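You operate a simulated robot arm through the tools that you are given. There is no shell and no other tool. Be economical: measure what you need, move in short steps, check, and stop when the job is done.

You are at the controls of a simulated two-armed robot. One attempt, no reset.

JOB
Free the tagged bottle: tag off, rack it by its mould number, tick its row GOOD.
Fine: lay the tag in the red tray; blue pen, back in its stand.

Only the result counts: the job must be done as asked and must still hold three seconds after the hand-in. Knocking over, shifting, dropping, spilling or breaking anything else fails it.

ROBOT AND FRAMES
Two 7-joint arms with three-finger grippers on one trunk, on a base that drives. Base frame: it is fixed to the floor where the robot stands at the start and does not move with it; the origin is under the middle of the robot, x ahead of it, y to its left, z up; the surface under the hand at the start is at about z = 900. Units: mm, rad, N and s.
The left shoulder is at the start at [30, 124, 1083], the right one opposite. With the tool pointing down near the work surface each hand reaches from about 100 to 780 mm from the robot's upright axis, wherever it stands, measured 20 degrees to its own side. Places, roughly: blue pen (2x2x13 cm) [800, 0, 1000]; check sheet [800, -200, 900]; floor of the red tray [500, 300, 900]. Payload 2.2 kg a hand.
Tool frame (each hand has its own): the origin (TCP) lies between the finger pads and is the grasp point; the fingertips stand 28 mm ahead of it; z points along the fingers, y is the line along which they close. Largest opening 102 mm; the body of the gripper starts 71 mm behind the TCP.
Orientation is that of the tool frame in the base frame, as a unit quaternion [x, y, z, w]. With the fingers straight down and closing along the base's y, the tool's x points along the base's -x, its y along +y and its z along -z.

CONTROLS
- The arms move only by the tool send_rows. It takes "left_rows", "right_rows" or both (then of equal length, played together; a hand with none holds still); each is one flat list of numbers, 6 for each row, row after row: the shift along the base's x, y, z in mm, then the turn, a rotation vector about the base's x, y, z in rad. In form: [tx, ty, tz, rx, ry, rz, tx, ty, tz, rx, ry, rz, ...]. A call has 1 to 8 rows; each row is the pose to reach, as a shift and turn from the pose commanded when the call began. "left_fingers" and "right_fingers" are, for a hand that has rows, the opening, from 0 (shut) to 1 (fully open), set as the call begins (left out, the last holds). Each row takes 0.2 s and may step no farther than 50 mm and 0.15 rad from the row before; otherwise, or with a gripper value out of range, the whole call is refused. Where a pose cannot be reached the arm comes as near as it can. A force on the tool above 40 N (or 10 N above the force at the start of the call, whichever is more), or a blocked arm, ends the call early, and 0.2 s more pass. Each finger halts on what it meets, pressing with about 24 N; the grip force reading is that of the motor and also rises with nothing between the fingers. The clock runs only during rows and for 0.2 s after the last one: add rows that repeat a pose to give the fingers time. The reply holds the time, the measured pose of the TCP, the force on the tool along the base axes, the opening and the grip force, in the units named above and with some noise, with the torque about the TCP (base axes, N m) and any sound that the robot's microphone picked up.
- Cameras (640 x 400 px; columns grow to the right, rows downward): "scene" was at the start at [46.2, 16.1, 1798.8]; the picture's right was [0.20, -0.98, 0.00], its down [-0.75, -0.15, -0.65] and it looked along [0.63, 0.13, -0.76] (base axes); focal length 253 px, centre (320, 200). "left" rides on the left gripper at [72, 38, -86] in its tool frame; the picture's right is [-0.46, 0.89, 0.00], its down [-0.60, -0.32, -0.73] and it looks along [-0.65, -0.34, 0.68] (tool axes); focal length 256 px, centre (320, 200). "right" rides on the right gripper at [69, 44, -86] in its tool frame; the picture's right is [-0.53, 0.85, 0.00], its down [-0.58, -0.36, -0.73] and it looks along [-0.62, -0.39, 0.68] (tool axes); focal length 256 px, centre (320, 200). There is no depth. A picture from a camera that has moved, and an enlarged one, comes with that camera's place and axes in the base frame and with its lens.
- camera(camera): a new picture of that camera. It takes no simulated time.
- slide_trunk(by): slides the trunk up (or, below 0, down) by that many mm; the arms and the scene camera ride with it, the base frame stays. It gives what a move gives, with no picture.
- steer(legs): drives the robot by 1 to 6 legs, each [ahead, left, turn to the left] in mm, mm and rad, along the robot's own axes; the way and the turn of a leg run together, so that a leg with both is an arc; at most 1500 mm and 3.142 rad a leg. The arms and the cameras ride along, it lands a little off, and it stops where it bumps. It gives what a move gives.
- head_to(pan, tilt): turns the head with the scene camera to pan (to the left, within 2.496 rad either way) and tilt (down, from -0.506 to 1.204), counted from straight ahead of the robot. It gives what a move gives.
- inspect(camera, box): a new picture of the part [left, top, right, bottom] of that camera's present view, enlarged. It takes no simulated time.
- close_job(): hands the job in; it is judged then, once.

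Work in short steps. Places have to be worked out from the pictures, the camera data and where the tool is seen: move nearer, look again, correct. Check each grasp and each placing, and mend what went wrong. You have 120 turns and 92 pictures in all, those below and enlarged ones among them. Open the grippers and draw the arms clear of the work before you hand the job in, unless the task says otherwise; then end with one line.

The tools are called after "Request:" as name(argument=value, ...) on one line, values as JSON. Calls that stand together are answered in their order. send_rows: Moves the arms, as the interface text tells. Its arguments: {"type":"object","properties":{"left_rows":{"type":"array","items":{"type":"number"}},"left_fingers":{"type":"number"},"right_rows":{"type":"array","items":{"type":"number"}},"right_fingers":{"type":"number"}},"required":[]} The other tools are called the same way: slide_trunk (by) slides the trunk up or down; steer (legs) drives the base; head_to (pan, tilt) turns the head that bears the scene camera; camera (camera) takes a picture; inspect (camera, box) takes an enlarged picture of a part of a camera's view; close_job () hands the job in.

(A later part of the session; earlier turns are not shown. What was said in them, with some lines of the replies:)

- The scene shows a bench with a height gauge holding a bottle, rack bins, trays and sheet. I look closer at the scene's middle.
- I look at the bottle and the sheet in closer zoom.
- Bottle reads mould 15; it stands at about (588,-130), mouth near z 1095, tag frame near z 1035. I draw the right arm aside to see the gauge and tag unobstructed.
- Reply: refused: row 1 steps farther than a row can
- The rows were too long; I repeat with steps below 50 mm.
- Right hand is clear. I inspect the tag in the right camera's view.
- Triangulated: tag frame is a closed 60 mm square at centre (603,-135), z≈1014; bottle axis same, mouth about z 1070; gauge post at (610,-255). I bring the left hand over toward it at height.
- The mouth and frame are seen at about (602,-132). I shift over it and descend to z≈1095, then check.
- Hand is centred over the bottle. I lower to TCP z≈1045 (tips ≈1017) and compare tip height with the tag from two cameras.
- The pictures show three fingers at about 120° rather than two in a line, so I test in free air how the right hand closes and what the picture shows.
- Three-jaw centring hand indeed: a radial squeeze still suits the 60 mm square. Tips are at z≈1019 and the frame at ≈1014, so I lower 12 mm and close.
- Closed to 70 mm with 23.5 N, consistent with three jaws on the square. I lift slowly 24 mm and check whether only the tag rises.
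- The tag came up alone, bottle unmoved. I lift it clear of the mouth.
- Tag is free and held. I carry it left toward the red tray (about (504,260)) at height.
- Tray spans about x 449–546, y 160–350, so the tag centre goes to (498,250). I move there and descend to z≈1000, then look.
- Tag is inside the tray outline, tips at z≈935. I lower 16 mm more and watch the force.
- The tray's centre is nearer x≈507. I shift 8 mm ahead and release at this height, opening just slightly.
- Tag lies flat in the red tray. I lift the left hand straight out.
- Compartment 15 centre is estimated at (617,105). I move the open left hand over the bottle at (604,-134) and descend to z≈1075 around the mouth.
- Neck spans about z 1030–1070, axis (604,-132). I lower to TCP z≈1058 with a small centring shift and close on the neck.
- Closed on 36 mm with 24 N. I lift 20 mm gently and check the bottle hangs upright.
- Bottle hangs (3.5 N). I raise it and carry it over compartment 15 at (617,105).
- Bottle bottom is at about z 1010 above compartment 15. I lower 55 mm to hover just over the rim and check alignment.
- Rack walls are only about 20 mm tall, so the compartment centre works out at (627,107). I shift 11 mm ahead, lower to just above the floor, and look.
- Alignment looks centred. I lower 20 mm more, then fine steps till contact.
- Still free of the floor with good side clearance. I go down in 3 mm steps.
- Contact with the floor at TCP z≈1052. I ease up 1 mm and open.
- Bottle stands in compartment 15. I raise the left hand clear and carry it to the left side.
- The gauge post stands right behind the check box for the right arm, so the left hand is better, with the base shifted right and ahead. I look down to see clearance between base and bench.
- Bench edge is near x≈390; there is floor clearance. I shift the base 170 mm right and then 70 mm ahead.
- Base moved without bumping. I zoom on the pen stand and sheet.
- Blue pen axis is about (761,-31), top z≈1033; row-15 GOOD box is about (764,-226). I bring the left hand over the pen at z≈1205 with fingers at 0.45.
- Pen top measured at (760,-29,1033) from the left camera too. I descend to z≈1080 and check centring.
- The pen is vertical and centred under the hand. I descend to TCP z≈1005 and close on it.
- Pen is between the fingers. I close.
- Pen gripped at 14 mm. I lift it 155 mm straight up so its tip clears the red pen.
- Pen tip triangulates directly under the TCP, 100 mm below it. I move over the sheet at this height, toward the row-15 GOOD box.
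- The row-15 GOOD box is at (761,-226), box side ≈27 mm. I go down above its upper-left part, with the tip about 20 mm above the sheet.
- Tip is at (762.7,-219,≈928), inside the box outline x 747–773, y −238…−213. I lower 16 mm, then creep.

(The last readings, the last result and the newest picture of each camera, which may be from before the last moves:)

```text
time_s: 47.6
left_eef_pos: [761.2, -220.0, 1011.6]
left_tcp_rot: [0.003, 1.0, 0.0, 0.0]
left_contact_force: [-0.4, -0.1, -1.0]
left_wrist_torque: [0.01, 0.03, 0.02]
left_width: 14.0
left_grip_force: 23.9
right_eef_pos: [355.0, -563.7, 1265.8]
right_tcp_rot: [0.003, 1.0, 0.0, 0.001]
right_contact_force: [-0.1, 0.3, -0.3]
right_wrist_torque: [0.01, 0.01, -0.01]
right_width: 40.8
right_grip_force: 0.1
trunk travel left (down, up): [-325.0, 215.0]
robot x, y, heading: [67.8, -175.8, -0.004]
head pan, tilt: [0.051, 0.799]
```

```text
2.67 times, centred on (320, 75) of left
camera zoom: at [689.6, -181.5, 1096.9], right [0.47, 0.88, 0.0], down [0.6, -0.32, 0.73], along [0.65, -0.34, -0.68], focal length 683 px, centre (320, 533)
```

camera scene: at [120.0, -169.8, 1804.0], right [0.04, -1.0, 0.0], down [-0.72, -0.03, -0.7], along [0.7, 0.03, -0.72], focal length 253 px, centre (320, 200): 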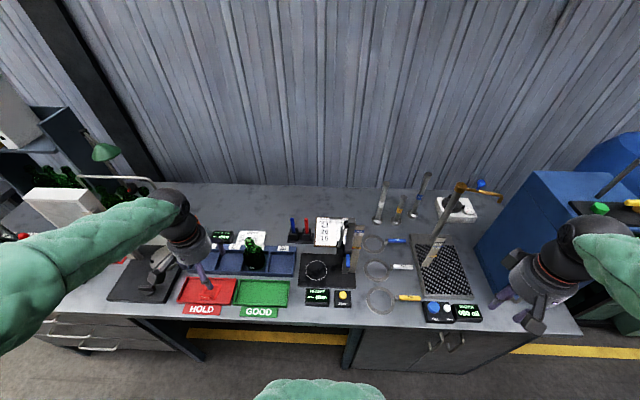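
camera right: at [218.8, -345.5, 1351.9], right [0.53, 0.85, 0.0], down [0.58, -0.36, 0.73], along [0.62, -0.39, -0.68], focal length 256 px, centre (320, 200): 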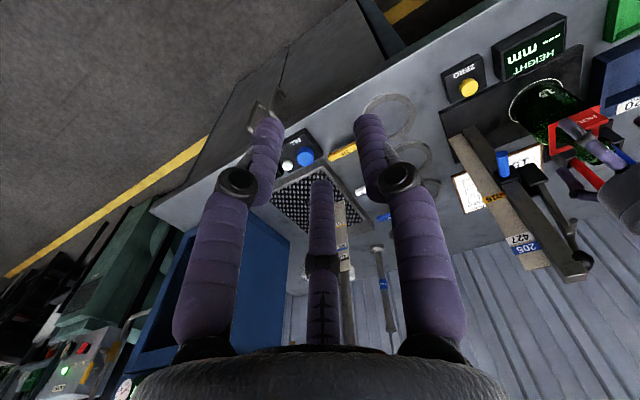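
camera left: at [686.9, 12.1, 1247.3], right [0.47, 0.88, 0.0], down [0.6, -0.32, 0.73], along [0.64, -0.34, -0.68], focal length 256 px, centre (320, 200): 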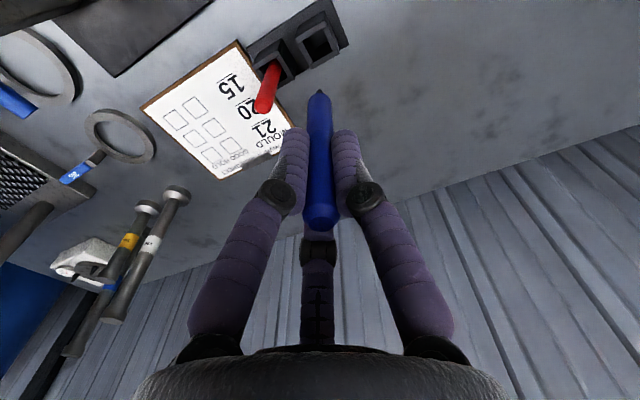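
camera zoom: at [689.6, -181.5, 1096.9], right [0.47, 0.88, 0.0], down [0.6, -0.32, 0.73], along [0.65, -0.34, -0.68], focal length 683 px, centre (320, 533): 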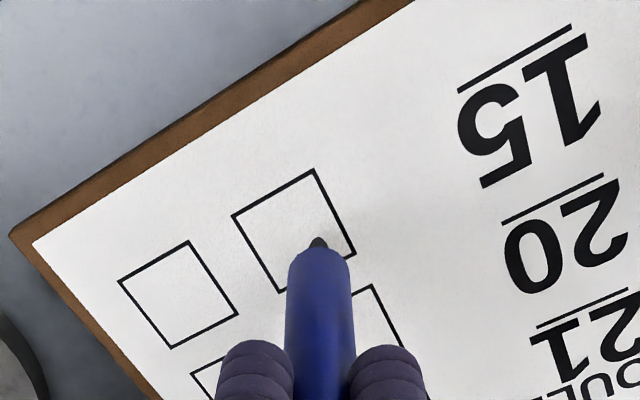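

No contact yet; I creep 2+2 mm more.

Request:
send_rows(left_rows=[0, 0, -1, 0, 0, 0, 0, 0, -2, 0, 0, 0])

Request:
send_rows(left_rows=[0, 0, -1, 0, 0, 0, 0, 0, -2, 0, 0, 0])

```text
time_s: 48.2
left_eef_pos: [762.0, -220.0, 1008.8]
left_tcp_rot: [0.002, 1.0, 0.0, 0.001]
left_contact_force: [0.3, 0.7, 0.4]
left_wrist_torque: [0.0, -0.02, 0.0]
left_width: 14.2
left_grip_force: 24.1
right_eef_pos: [355.4, -564.9, 1266.4]
right_tcp_rot: [0.003, 1.0, 0.0, -0.001]
right_contact_force: [0.4, -0.3, -0.3]
right_wrist_torque: [0.01, 0.02, -0.05]
right_width: 41.0
right_grip_force: 0.1
trunk travel left (down, up): [-325.0, 215.0]
robot x, y, heading: [66.8, -171.9, -0.003]
head pan, tilt: [0.051, 0.799]
```

```text
time_s: 48.8
left_eef_pos: [763.0, -219.5, 1008.1]
left_tcp_rot: [0.002, 1.0, 0.0, 0.0]
left_contact_force: [-0.3, -0.4, 1.1]
left_wrist_torque: [-0.02, 0.01, 0.0]
left_width: 14.1
left_grip_force: 23.5
right_eef_pos: [354.8, -564.6, 1265.8]
right_tcp_rot: [0.003, 1.0, 0.001, 0.0]
right_contact_force: [-0.7, -0.4, -1.0]
right_wrist_torque: [0.02, -0.02, 0.0]
right_width: 40.9
right_grip_force: 0.1
trunk travel left (down, up): [-325.0, 215.0]
robot x, y, heading: [71.2, -177.1, -0.0]
head pan, tilt: [0.051, 0.799]
```

Still about free air (1 N at most). I creep on 2 mm and read the force.

Request:
send_rows(left_rows=[0, 0, -1, 0, 0, 0, 0, 0, -2, 0, 0, 0])

Request:
inspect(camera="left", box=[240, 20, 400, 120])

```text
time_s: 49.4
left_eef_pos: [762.5, -220.2, 1008.9]
left_tcp_rot: [0.003, 1.0, -0.001, 0.002]
left_contact_force: [-1.3, -0.1, 8.7]
left_wrist_torque: [-0.05, 0.17, -0.02]
left_width: 14.2
left_grip_force: 23.8
right_eef_pos: [354.5, -562.9, 1267.0]
right_tcp_rot: [0.003, 1.0, 0.0, 0.0]
right_contact_force: [-0.4, 0.0, 0.0]
right_wrist_torque: [-0.01, -0.01, -0.03]
right_width: 40.6
right_grip_force: 0.0
trunk travel left (down, up): [-325.0, 215.0]
robot x, y, heading: [69.9, -178.1, -0.009]
head pan, tilt: [0.051, 0.799]
```

```text
4.00 times, centred on (320, 70) of left
camera zoom: at [690.2, -181.1, 1093.2], right [0.47, 0.88, 0.0], down [0.6, -0.32, 0.73], along [0.65, -0.34, -0.68], focal length 1024 px, centre (320, 720)
```

zoom: 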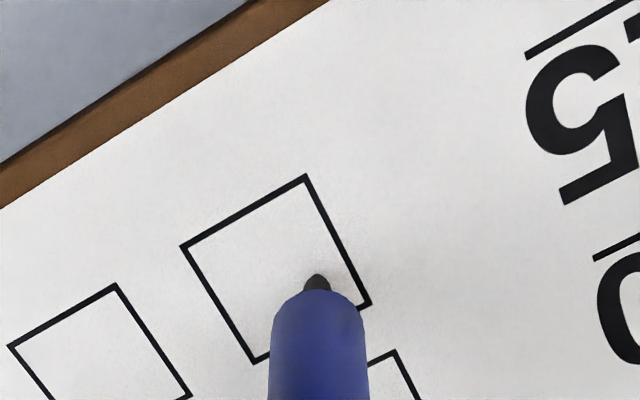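

Contact at 8.7 N with the tip inside the box. I ease 0.7 mm and draw the tick within the box.

Request:
send_rows(left_rows=[0, 0, 0.7, 0, 0, 0, -4, -2, 0.7, 0, 0, 0, -8, -4, 0.7, 0, 0, 0, -5, -6, 0.7, 0, 0, 0, -2, -8, 0.7, 0, 0, 0, 1, -10, 0.7, 0, 0, 0, 4, -12, 0.7, 0, 0, 0])

Request:
inspect(camera="left", box=[240, 20, 400, 120])

```text
time_s: 51.0
left_eef_pos: [764.8, -230.9, 1008.5]
left_tcp_rot: [0.003, 1.0, 0.0, -0.001]
left_contact_force: [-2.3, 1.4, 8.7]
left_wrist_torque: [0.12, 0.29, 0.0]
left_width: 13.8
left_grip_force: 24.3
right_eef_pos: [353.4, -563.4, 1266.6]
right_tcp_rot: [0.002, 1.0, 0.0, 0.0]
right_contact_force: [0.6, -0.4, -0.7]
right_wrist_torque: [-0.01, -0.01, 0.0]
right_width: 40.7
right_grip_force: 0.0
trunk travel left (down, up): [-325.0, 215.0]
robot x, y, heading: [70.3, -175.3, -0.004]
head pan, tilt: [0.051, 0.799]
```

```text
4.00 times, centred on (320, 70) of left
camera zoom: at [693.5, -191.7, 1093.1], right [0.47, 0.88, 0.0], down [0.6, -0.32, 0.73], along [0.65, -0.34, -0.68], focal length 1024 px, centre (320, 720)
```

zoom: 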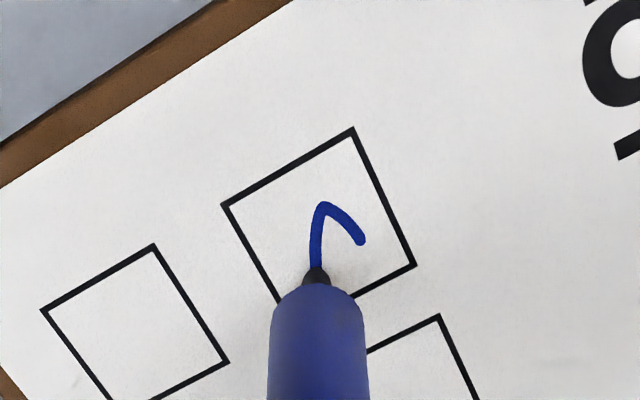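

The blue tick is in the row-15 GOOD box. I lift the pen straight up 154 mm.

Request:
send_rows(left_rows=[0, 0, 10, 0, 0, 0, 0, 0, 40, 0, 0, 0, 0, 0, 80, 0, 0, 0, 0, 0, 120, 0, 0, 0, 0, 0, 154.3, 0, 0, 0])

Request:
send_rows(left_rows=[-1, 40, 0, 0, 0, 0, -2, 80, 0, 0, 0, 0, -4, 120, 0, 0, 0, 0, -5, 160, 0, 0, 0, 0, -7, 203, 0, 0, 0, 0, -7, 203, 0, 0, 0, 0])

Request:
camera(camera="left")

Request:
inspect(camera="scene", box=[250, 150, 370, 250])

```text
time_s: 52.2
left_eef_pos: [764.4, -233.1, 1162.3]
left_tcp_rot: [0.003, 1.0, 0.0, 0.0]
left_contact_force: [0.0, -0.6, -0.7]
left_wrist_torque: [-0.01, -0.01, 0.0]
left_width: 14.2
left_grip_force: 24.0
right_eef_pos: [354.4, -565.0, 1266.0]
right_tcp_rot: [0.002, 1.0, 0.001, 0.0]
right_contact_force: [0.6, -0.5, -0.1]
right_wrist_torque: [0.02, 0.02, -0.02]
right_width: 40.5
right_grip_force: 0.0
trunk travel left (down, up): [-325.0, 215.0]
robot x, y, heading: [69.6, -176.8, -0.001]
head pan, tilt: [0.051, 0.799]
```

```text
time_s: 53.6
left_eef_pos: [759.6, -31.9, 1162.1]
left_tcp_rot: [0.003, 1.0, 0.0, 0.0]
left_contact_force: [-0.5, 0.0, -1.4]
left_wrist_torque: [-0.01, -0.02, 0.0]
left_width: 14.1
left_grip_force: 24.0
right_eef_pos: [356.1, -563.7, 1265.6]
right_tcp_rot: [0.002, 1.0, 0.001, 0.0]
right_contact_force: [0.3, -0.3, 0.3]
right_wrist_torque: [0.04, -0.02, -0.03]
right_width: 41.1
right_grip_force: 0.0
trunk travel left (down, up): [-325.0, 215.0]
robot x, y, heading: [70.4, -173.8, -0.007]
head pan, tilt: [0.051, 0.799]
```

```text
19 pictures are left
camera left: at [687.6, 7.0, 1246.8], right [0.47, 0.88, 0.0], down [0.6, -0.32, 0.73], along [0.64, -0.34, -0.68], focal length 256 px, centre (320, 200)
```

left: 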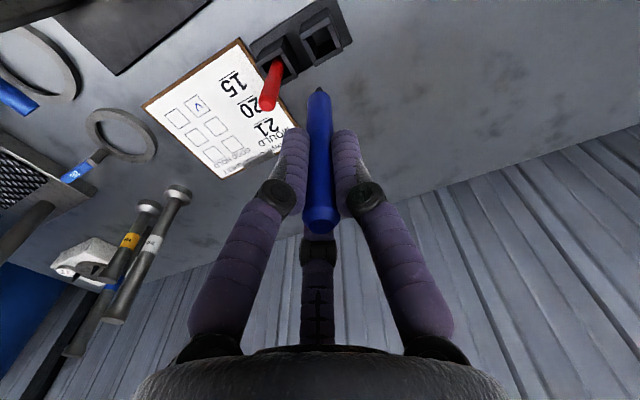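

```text
4.00 times, centred on (310, 200) of scene
camera zoom: at [120.9, -171.0, 1804.1], right [0.05, -1.0, 0.0], down [-0.72, -0.03, -0.7], along [0.7, 0.03, -0.72], focal length 1013 px, centre (360, 200)
```

zoom: 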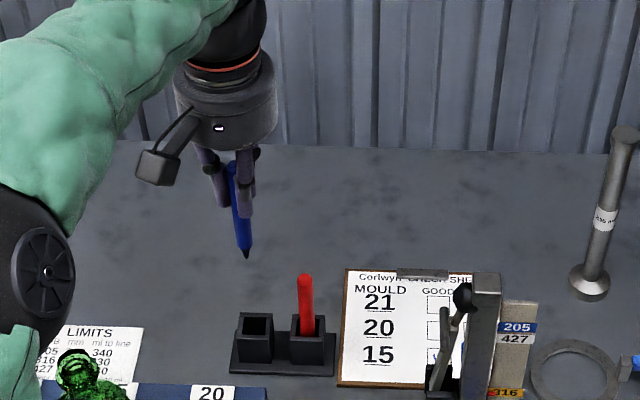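

The hand came back about 4–5 mm short in y (−31.9 versus −27 at pick-up). I correct that and descend until the tip is just above the socket.

Request:
send_rows(left_rows=[0, 4.5, 0, 0, 0, 0, 0, 4.5, -40, 0, 0, 0, 0, 4.5, -75, 0, 0, 0, 0, 4.5, -95, 0, 0, 0, 0, 4.5, -95, 0, 0, 0])

Request:
inspect(camera="left", box=[200, 0, 440, 150])

Request:
inspect(camera="scene", box=[280, 195, 340, 245])

```text
time_s: 54.8
left_eef_pos: [759.0, -24.2, 1066.6]
left_tcp_rot: [0.003, 1.0, 0.001, 0.0]
left_contact_force: [-0.1, 0.1, -0.5]
left_wrist_torque: [0.0, -0.02, 0.01]
left_width: 13.9
left_grip_force: 24.5
right_eef_pos: [355.5, -563.6, 1266.0]
right_tcp_rot: [0.003, 1.0, 0.0, 0.0]
right_contact_force: [0.1, -0.2, 0.0]
right_wrist_torque: [-0.01, -0.02, 0.02]
right_width: 41.0
right_grip_force: 0.0
trunk travel left (down, up): [-325.0, 215.0]
robot x, y, heading: [68.6, -174.4, -0.009]
head pan, tilt: [0.051, 0.799]
```

```text
2.67 times, centred on (320, 75) of left
camera zoom: at [686.3, 15.9, 1151.4], right [0.47, 0.88, 0.0], down [0.6, -0.32, 0.73], along [0.65, -0.34, -0.68], focal length 683 px, centre (320, 533)
```

zoom: 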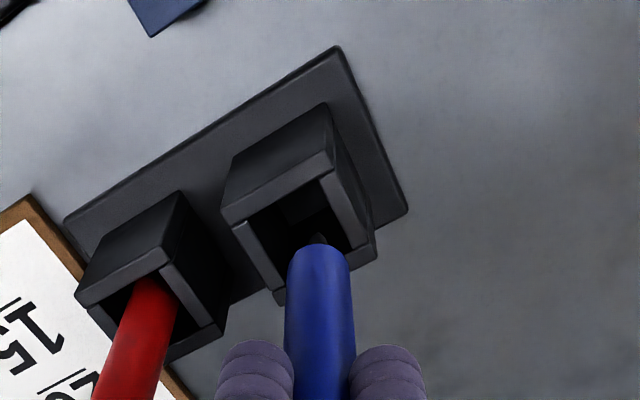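

```text
8.00 times, centred on (310, 220) of scene
camera zoom: at [120.1, -169.5, 1804.1], right [0.05, -1.0, 0.0], down [-0.72, -0.03, -0.7], along [0.7, 0.03, -0.72], focal length 2026 px, centre (400, 40)
```

zoom: 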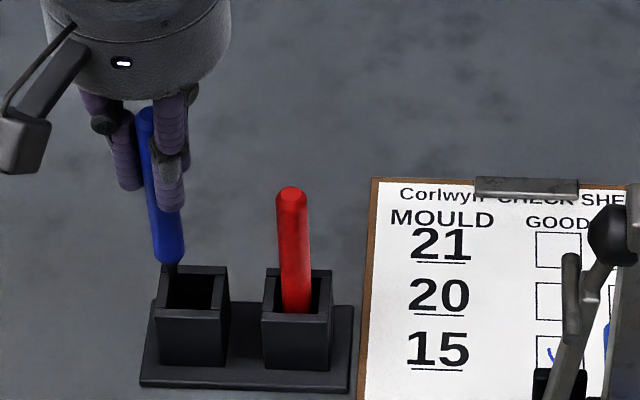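

Tip is at about (760,-22.5) while the socket opening centres at (763,-30.5). I shift +2.5, −7 mm and check again.

Request:
send_rows(left_rows=[2.5, -7, 0, 0, 0, 0, 2.5, -7, 0, 0, 0, 0, 2.5, -7, -6, 0, 0, 0, 2.5, -7, -6, 0, 0, 0])

Request:
inspect(camera="left", box=[200, 0, 440, 150])

Request:
inspect(camera="scene", box=[280, 195, 340, 245])

```text
time_s: 55.8
left_eef_pos: [759.9, -31.1, 1060.3]
left_tcp_rot: [0.003, 1.0, -0.001, -0.001]
left_contact_force: [0.1, -1.0, -0.1]
left_wrist_torque: [-0.01, 0.02, 0.02]
left_width: 14.0
left_grip_force: 23.9
right_eef_pos: [354.6, -564.8, 1267.5]
right_tcp_rot: [0.003, 1.0, 0.001, 0.0]
right_contact_force: [0.7, 0.0, -0.5]
right_wrist_torque: [0.02, -0.02, 0.02]
right_width: 40.7
right_grip_force: 0.0
trunk travel left (down, up): [-325.0, 215.0]
robot x, y, heading: [70.5, -173.7, -0.006]
head pan, tilt: [0.051, 0.799]
```

```text
2.67 times, centred on (320, 75) of left
camera zoom: at [688.5, 8.0, 1145.4], right [0.47, 0.88, 0.0], down [0.6, -0.32, 0.73], along [0.65, -0.34, -0.68], focal length 683 px, centre (320, 533)
```

zoom: 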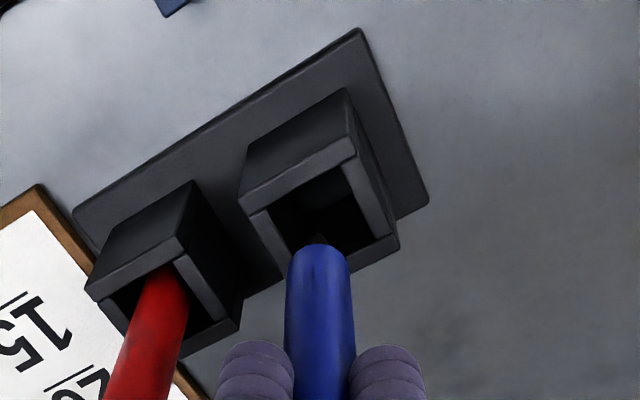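

```text
8.00 times, centred on (310, 220) of scene
camera zoom: at [120.3, -169.5, 1804.1], right [0.05, -1.0, 0.0], down [-0.72, -0.03, -0.7], along [0.7, 0.03, -0.72], focal length 2026 px, centre (400, 40)
```

zoom: 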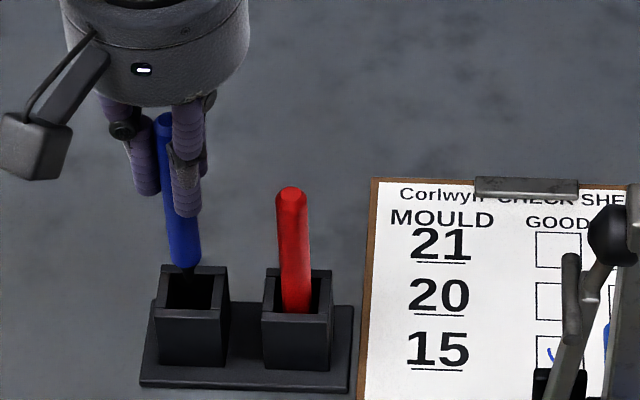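

Tip now lies over the opening; I add +2 mm in x and lower 32 mm into the socket.

Request:
send_rows(left_rows=[2, 0, -6, 0, 0, 0, 2, 0, -14, 0, 0, 0, 2, 0, -23, 0, 0, 0, 2, 0, -32, 0, 0, 0])

Request:
inspect(camera="scene", box=[280, 195, 340, 245])

```text
time_s: 56.8
left_eef_pos: [762.5, -32.7, 1028.1]
left_tcp_rot: [0.003, 1.0, 0.0, -0.001]
left_contact_force: [-0.1, 0.8, -0.5]
left_wrist_torque: [-0.02, -0.02, -0.02]
left_width: 13.8
left_grip_force: 24.3
right_eef_pos: [354.4, -564.7, 1267.1]
right_tcp_rot: [0.003, 1.0, 0.001, -0.001]
right_contact_force: [-0.2, 0.1, 1.1]
right_wrist_torque: [0.01, -0.03, -0.02]
right_width: 40.7
right_grip_force: 0.2
trunk travel left (down, up): [-325.0, 215.0]
robot x, y, heading: [70.1, -172.3, -0.008]
head pan, tilt: [0.051, 0.799]
```

```text
8.00 times, centred on (310, 220) of scene
camera zoom: at [120.8, -169.5, 1804.1], right [0.05, -1.0, 0.0], down [-0.72, -0.03, -0.7], along [0.7, 0.03, -0.72], focal length 2026 px, centre (400, 40)
```

zoom: 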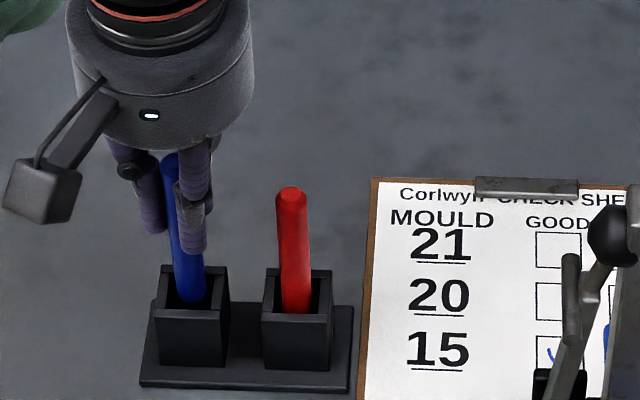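

The pen is in the socket with no side force. I lower the remaining ~18 mm gently.

Request:
send_rows(left_rows=[0, 0, -7, 0, 0, 0, 0, 0, -13, 0, 0, 0, 0, 0, -17, 0, 0, 0])

Request:
send_rows(left_rows=[0, 0, -1, 0, 0, 0, 0, 0, -2.5, 0, 0, 0])

```text
time_s: 57.6
left_eef_pos: [762.0, -32.0, 1011.6]
left_tcp_rot: [0.003, 1.0, 0.0, -0.001]
left_contact_force: [0.1, 0.8, -0.6]
left_wrist_torque: [0.03, -0.01, -0.03]
left_width: 14.3
left_grip_force: 24.0
right_eef_pos: [355.9, -563.7, 1266.5]
right_tcp_rot: [0.003, 1.0, 0.0, -0.001]
right_contact_force: [-0.2, 0.1, -0.1]
right_wrist_torque: [-0.01, -0.01, 0.01]
right_width: 40.8
right_grip_force: 0.0
trunk travel left (down, up): [-325.0, 215.0]
robot x, y, heading: [69.0, -171.1, -0.008]
head pan, tilt: [0.051, 0.799]
```

```text
time_s: 58.2
left_eef_pos: [763.0, -30.7, 1009.3]
left_tcp_rot: [0.003, 1.0, 0.001, -0.001]
left_contact_force: [0.4, -0.3, -0.5]
left_wrist_torque: [0.0, 0.03, 0.01]
left_width: 14.4
left_grip_force: 23.5
right_eef_pos: [354.7, -564.3, 1264.4]
right_tcp_rot: [0.003, 1.0, 0.0, 0.0]
right_contact_force: [-0.4, 0.1, -0.9]
right_wrist_torque: [0.0, 0.0, 0.03]
right_width: 40.9
right_grip_force: 0.0
trunk travel left (down, up): [-325.0, 215.0]
robot x, y, heading: [70.8, -177.8, -0.004]
head pan, tilt: [0.051, 0.799]
```

Back at pick-up height (within a millimetre). I open to 0.45 and check before rising.

Request:
send_rows(left_rows=[0, 0, -0.8, 0, 0, 0, 0, 0, -0.8, 0, 0, 0, 0, 0, -0.8, 0, 0, 0], left_fingers=0.45)

Request:
inspect(camera="left", box=[160, 40, 480, 240])

```text
time_s: 59.0
left_eef_pos: [763.3, -30.3, 1008.7]
left_tcp_rot: [0.003, 1.0, 0.0, 0.0]
left_contact_force: [-0.2, -0.4, -0.1]
left_wrist_torque: [-0.03, 0.03, -0.01]
left_width: 45.8
left_grip_force: 0.1
right_eef_pos: [355.4, -563.3, 1265.3]
right_tcp_rot: [0.003, 1.0, 0.0, 0.001]
right_contact_force: [0.5, -0.5, -0.8]
right_wrist_torque: [0.0, -0.02, -0.03]
right_width: 40.6
right_grip_force: 0.0
trunk travel left (down, up): [-325.0, 215.0]
robot x, y, heading: [69.5, -171.6, -0.008]
head pan, tilt: [0.051, 0.799]
```

```text
2.00 times, centred on (320, 140) of left
camera zoom: at [690.7, 8.3, 1093.9], right [0.47, 0.88, 0.0], down [0.6, -0.32, 0.73], along [0.65, -0.34, -0.68], focal length 512 px, centre (320, 320)
```

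zoom: 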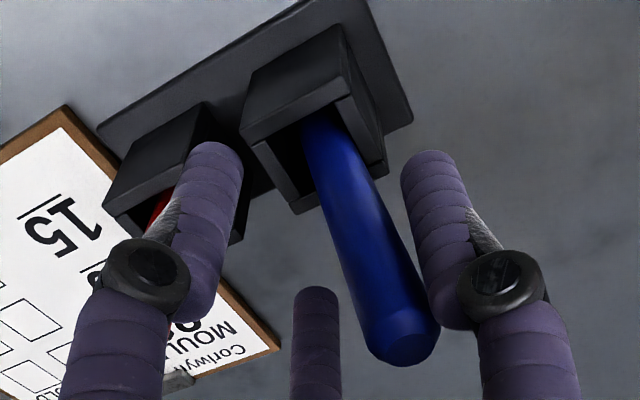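

The pen is in the socket, leaning a little. I open wider to free it and rise straight up.

Request:
send_rows(left_rows=[0, 1, 0, 0, 0, 0, 0, 2, 0, 0, 0, 0, 0, 2, 20, 0, 0, 0, 0, 2, 45, 0, 0, 0, 0, 2, 80, 0, 0, 0, 0, 2, 120, 0, 0, 0, 0, 2, 160, 0, 0, 0, 0, 2, 200, 0, 0, 0], left_fingers=0.65)

Request:
inspect(camera="scene", box=[230, 190, 370, 290])

```text
time_s: 60.8
left_eef_pos: [761.7, -29.5, 1209.4]
left_tcp_rot: [0.003, 1.0, 0.0, 0.001]
left_contact_force: [0.4, 0.4, -0.4]
left_wrist_torque: [0.02, -0.04, -0.01]
left_width: 66.0
left_grip_force: 0.1
right_eef_pos: [354.5, -564.3, 1267.2]
right_tcp_rot: [0.002, 1.0, 0.0, 0.0]
right_contact_force: [1.1, 0.1, -0.3]
right_wrist_torque: [0.0, -0.03, 0.0]
right_width: 40.8
right_grip_force: 0.0
trunk travel left (down, up): [-325.0, 215.0]
robot x, y, heading: [68.8, -173.2, -0.008]
head pan, tilt: [0.051, 0.799]
```

```text
4.00 times, centred on (300, 240) of scene
camera zoom: at [119.8, -169.9, 1804.1], right [0.05, -1.0, 0.0], down [-0.72, -0.03, -0.7], along [0.7, 0.03, -0.72], focal length 1013 px, centre (400, 40)
```

zoom: 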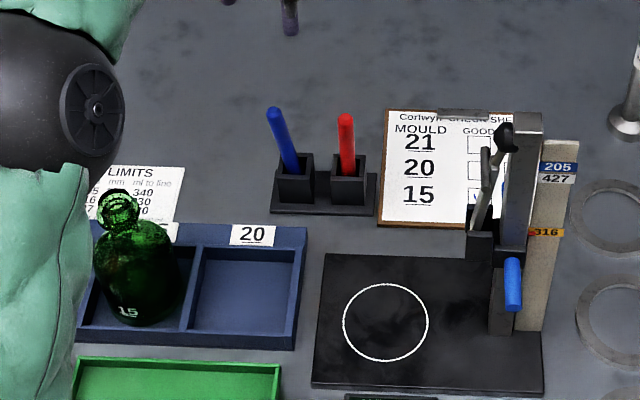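

Pen rests in its stand, bottle in 15. I draw the left arm back the way it came and take a final look.

Request:
send_rows(left_rows=[-40, 22, 0, 0, 0, 0, -80, 44, 0, 0, 0, 0, -120, 66, 0, 0, 0, 0, -160, 88, 0, 0, 0, 0, -200, 110, 0, 0, 0, 0, -240, 132, 0, 0, 0, 0, -280, 154, 0, 0, 0, 0, -320, 175, 0, 0, 0, 0], left_fingers=1)

Request:
send_rows(left_rows=[-35, 30, 0, 0, 0, 0, -70, 60, 0, 0, 0, 0, -100, 90, 0, 0, 0, 0, -120, 120, 0, 0, 0, 0], right_rows=[0, 0, 0, 0, 0, 0, 0, 0, 0, 0, 0, 0, 0, 0, 0, 0, 0, 0, 0, 0, 0, 0, 0, 0], right_fingers=1)

Request:
inspect(camera="scene", box=[160, 190, 400, 330])

Request:
inspect(camera="scene", box=[230, 205, 370, 285])

```text
time_s: 62.6
left_eef_pos: [443.2, 146.9, 1209.5]
left_tcp_rot: [0.004, 1.0, -0.001, 0.002]
left_contact_force: [0.3, 0.4, 0.4]
left_wrist_torque: [0.0, -0.03, -0.04]
left_width: 102.1
left_grip_force: 0.0
right_eef_pos: [354.5, -563.0, 1266.3]
right_tcp_rot: [0.003, 1.0, 0.0, 0.001]
right_contact_force: [0.1, -0.1, -0.7]
right_wrist_torque: [-0.02, -0.04, -0.01]
right_width: 41.2
right_grip_force: 0.1
trunk travel left (down, up): [-325.0, 215.0]
robot x, y, heading: [68.6, -176.0, -0.01]
head pan, tilt: [0.051, 0.799]
```

```text
time_s: 63.6
left_eef_pos: [324.3, 267.2, 1209.1]
left_tcp_rot: [0.003, 1.0, -0.002, -0.001]
left_contact_force: [0.1, -0.6, 0.6]
left_wrist_torque: [-0.01, 0.01, -0.01]
left_width: 102.0
left_grip_force: 0.1
right_eef_pos: [354.2, -562.3, 1267.4]
right_tcp_rot: [0.003, 1.0, -0.001, 0.0]
right_contact_force: [0.2, 0.4, 0.7]
right_wrist_torque: [-0.03, -0.03, 0.01]
right_width: 102.0
right_grip_force: 0.0
trunk travel left (down, up): [-325.0, 215.0]
robot x, y, heading: [71.4, -176.6, -0.001]
head pan, tilt: [0.051, 0.799]
```

```text
2.67 times, centred on (280, 260) of scene
camera zoom: at [120.3, -169.0, 1804.1], right [0.05, -1.0, 0.0], down [-0.72, -0.03, -0.7], along [0.7, 0.03, -0.72], focal length 675 px, centre (427, 40)
```

zoom: 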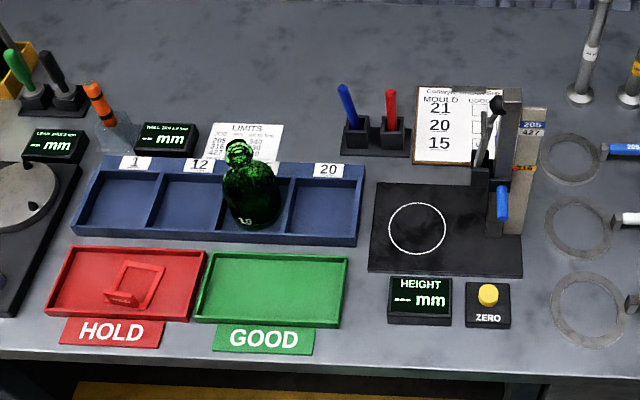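

```text
4.57 times, centred on (300, 245) of scene
camera zoom: at [120.3, -169.0, 1804.1], right [0.05, -1.0, 0.0], down [-0.72, -0.03, -0.7], along [0.7, 0.03, -0.72], focal length 1158 px, centre (411, -6)
```

zoom: 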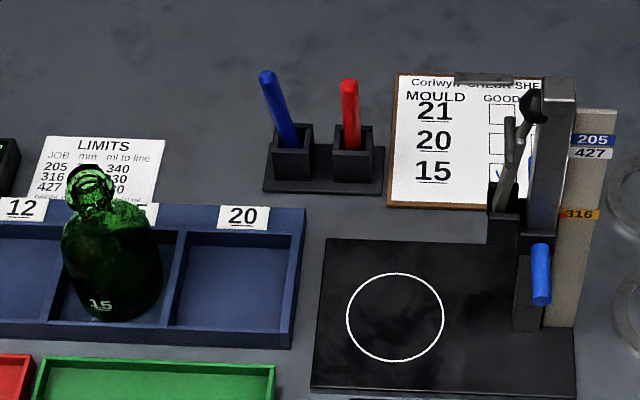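

All is in place: the tag is flat in the red tray, the bottle stands in 15, the row-15 GOOD box is ticked, the blue pen is in its stand and both hands are open and clear. I hand in the job.

Request:
close_job()

```text
The job is handed in.
```

I handed the job in: the tag is lying flat in the red tray, and the mould 15 bottle is standing in compartment 15. The row 15 GOOD box has a blue tick. The blue pen is back in its stand but leans slightly in its socket. In the final pictures nothing else looked knocked or moved.
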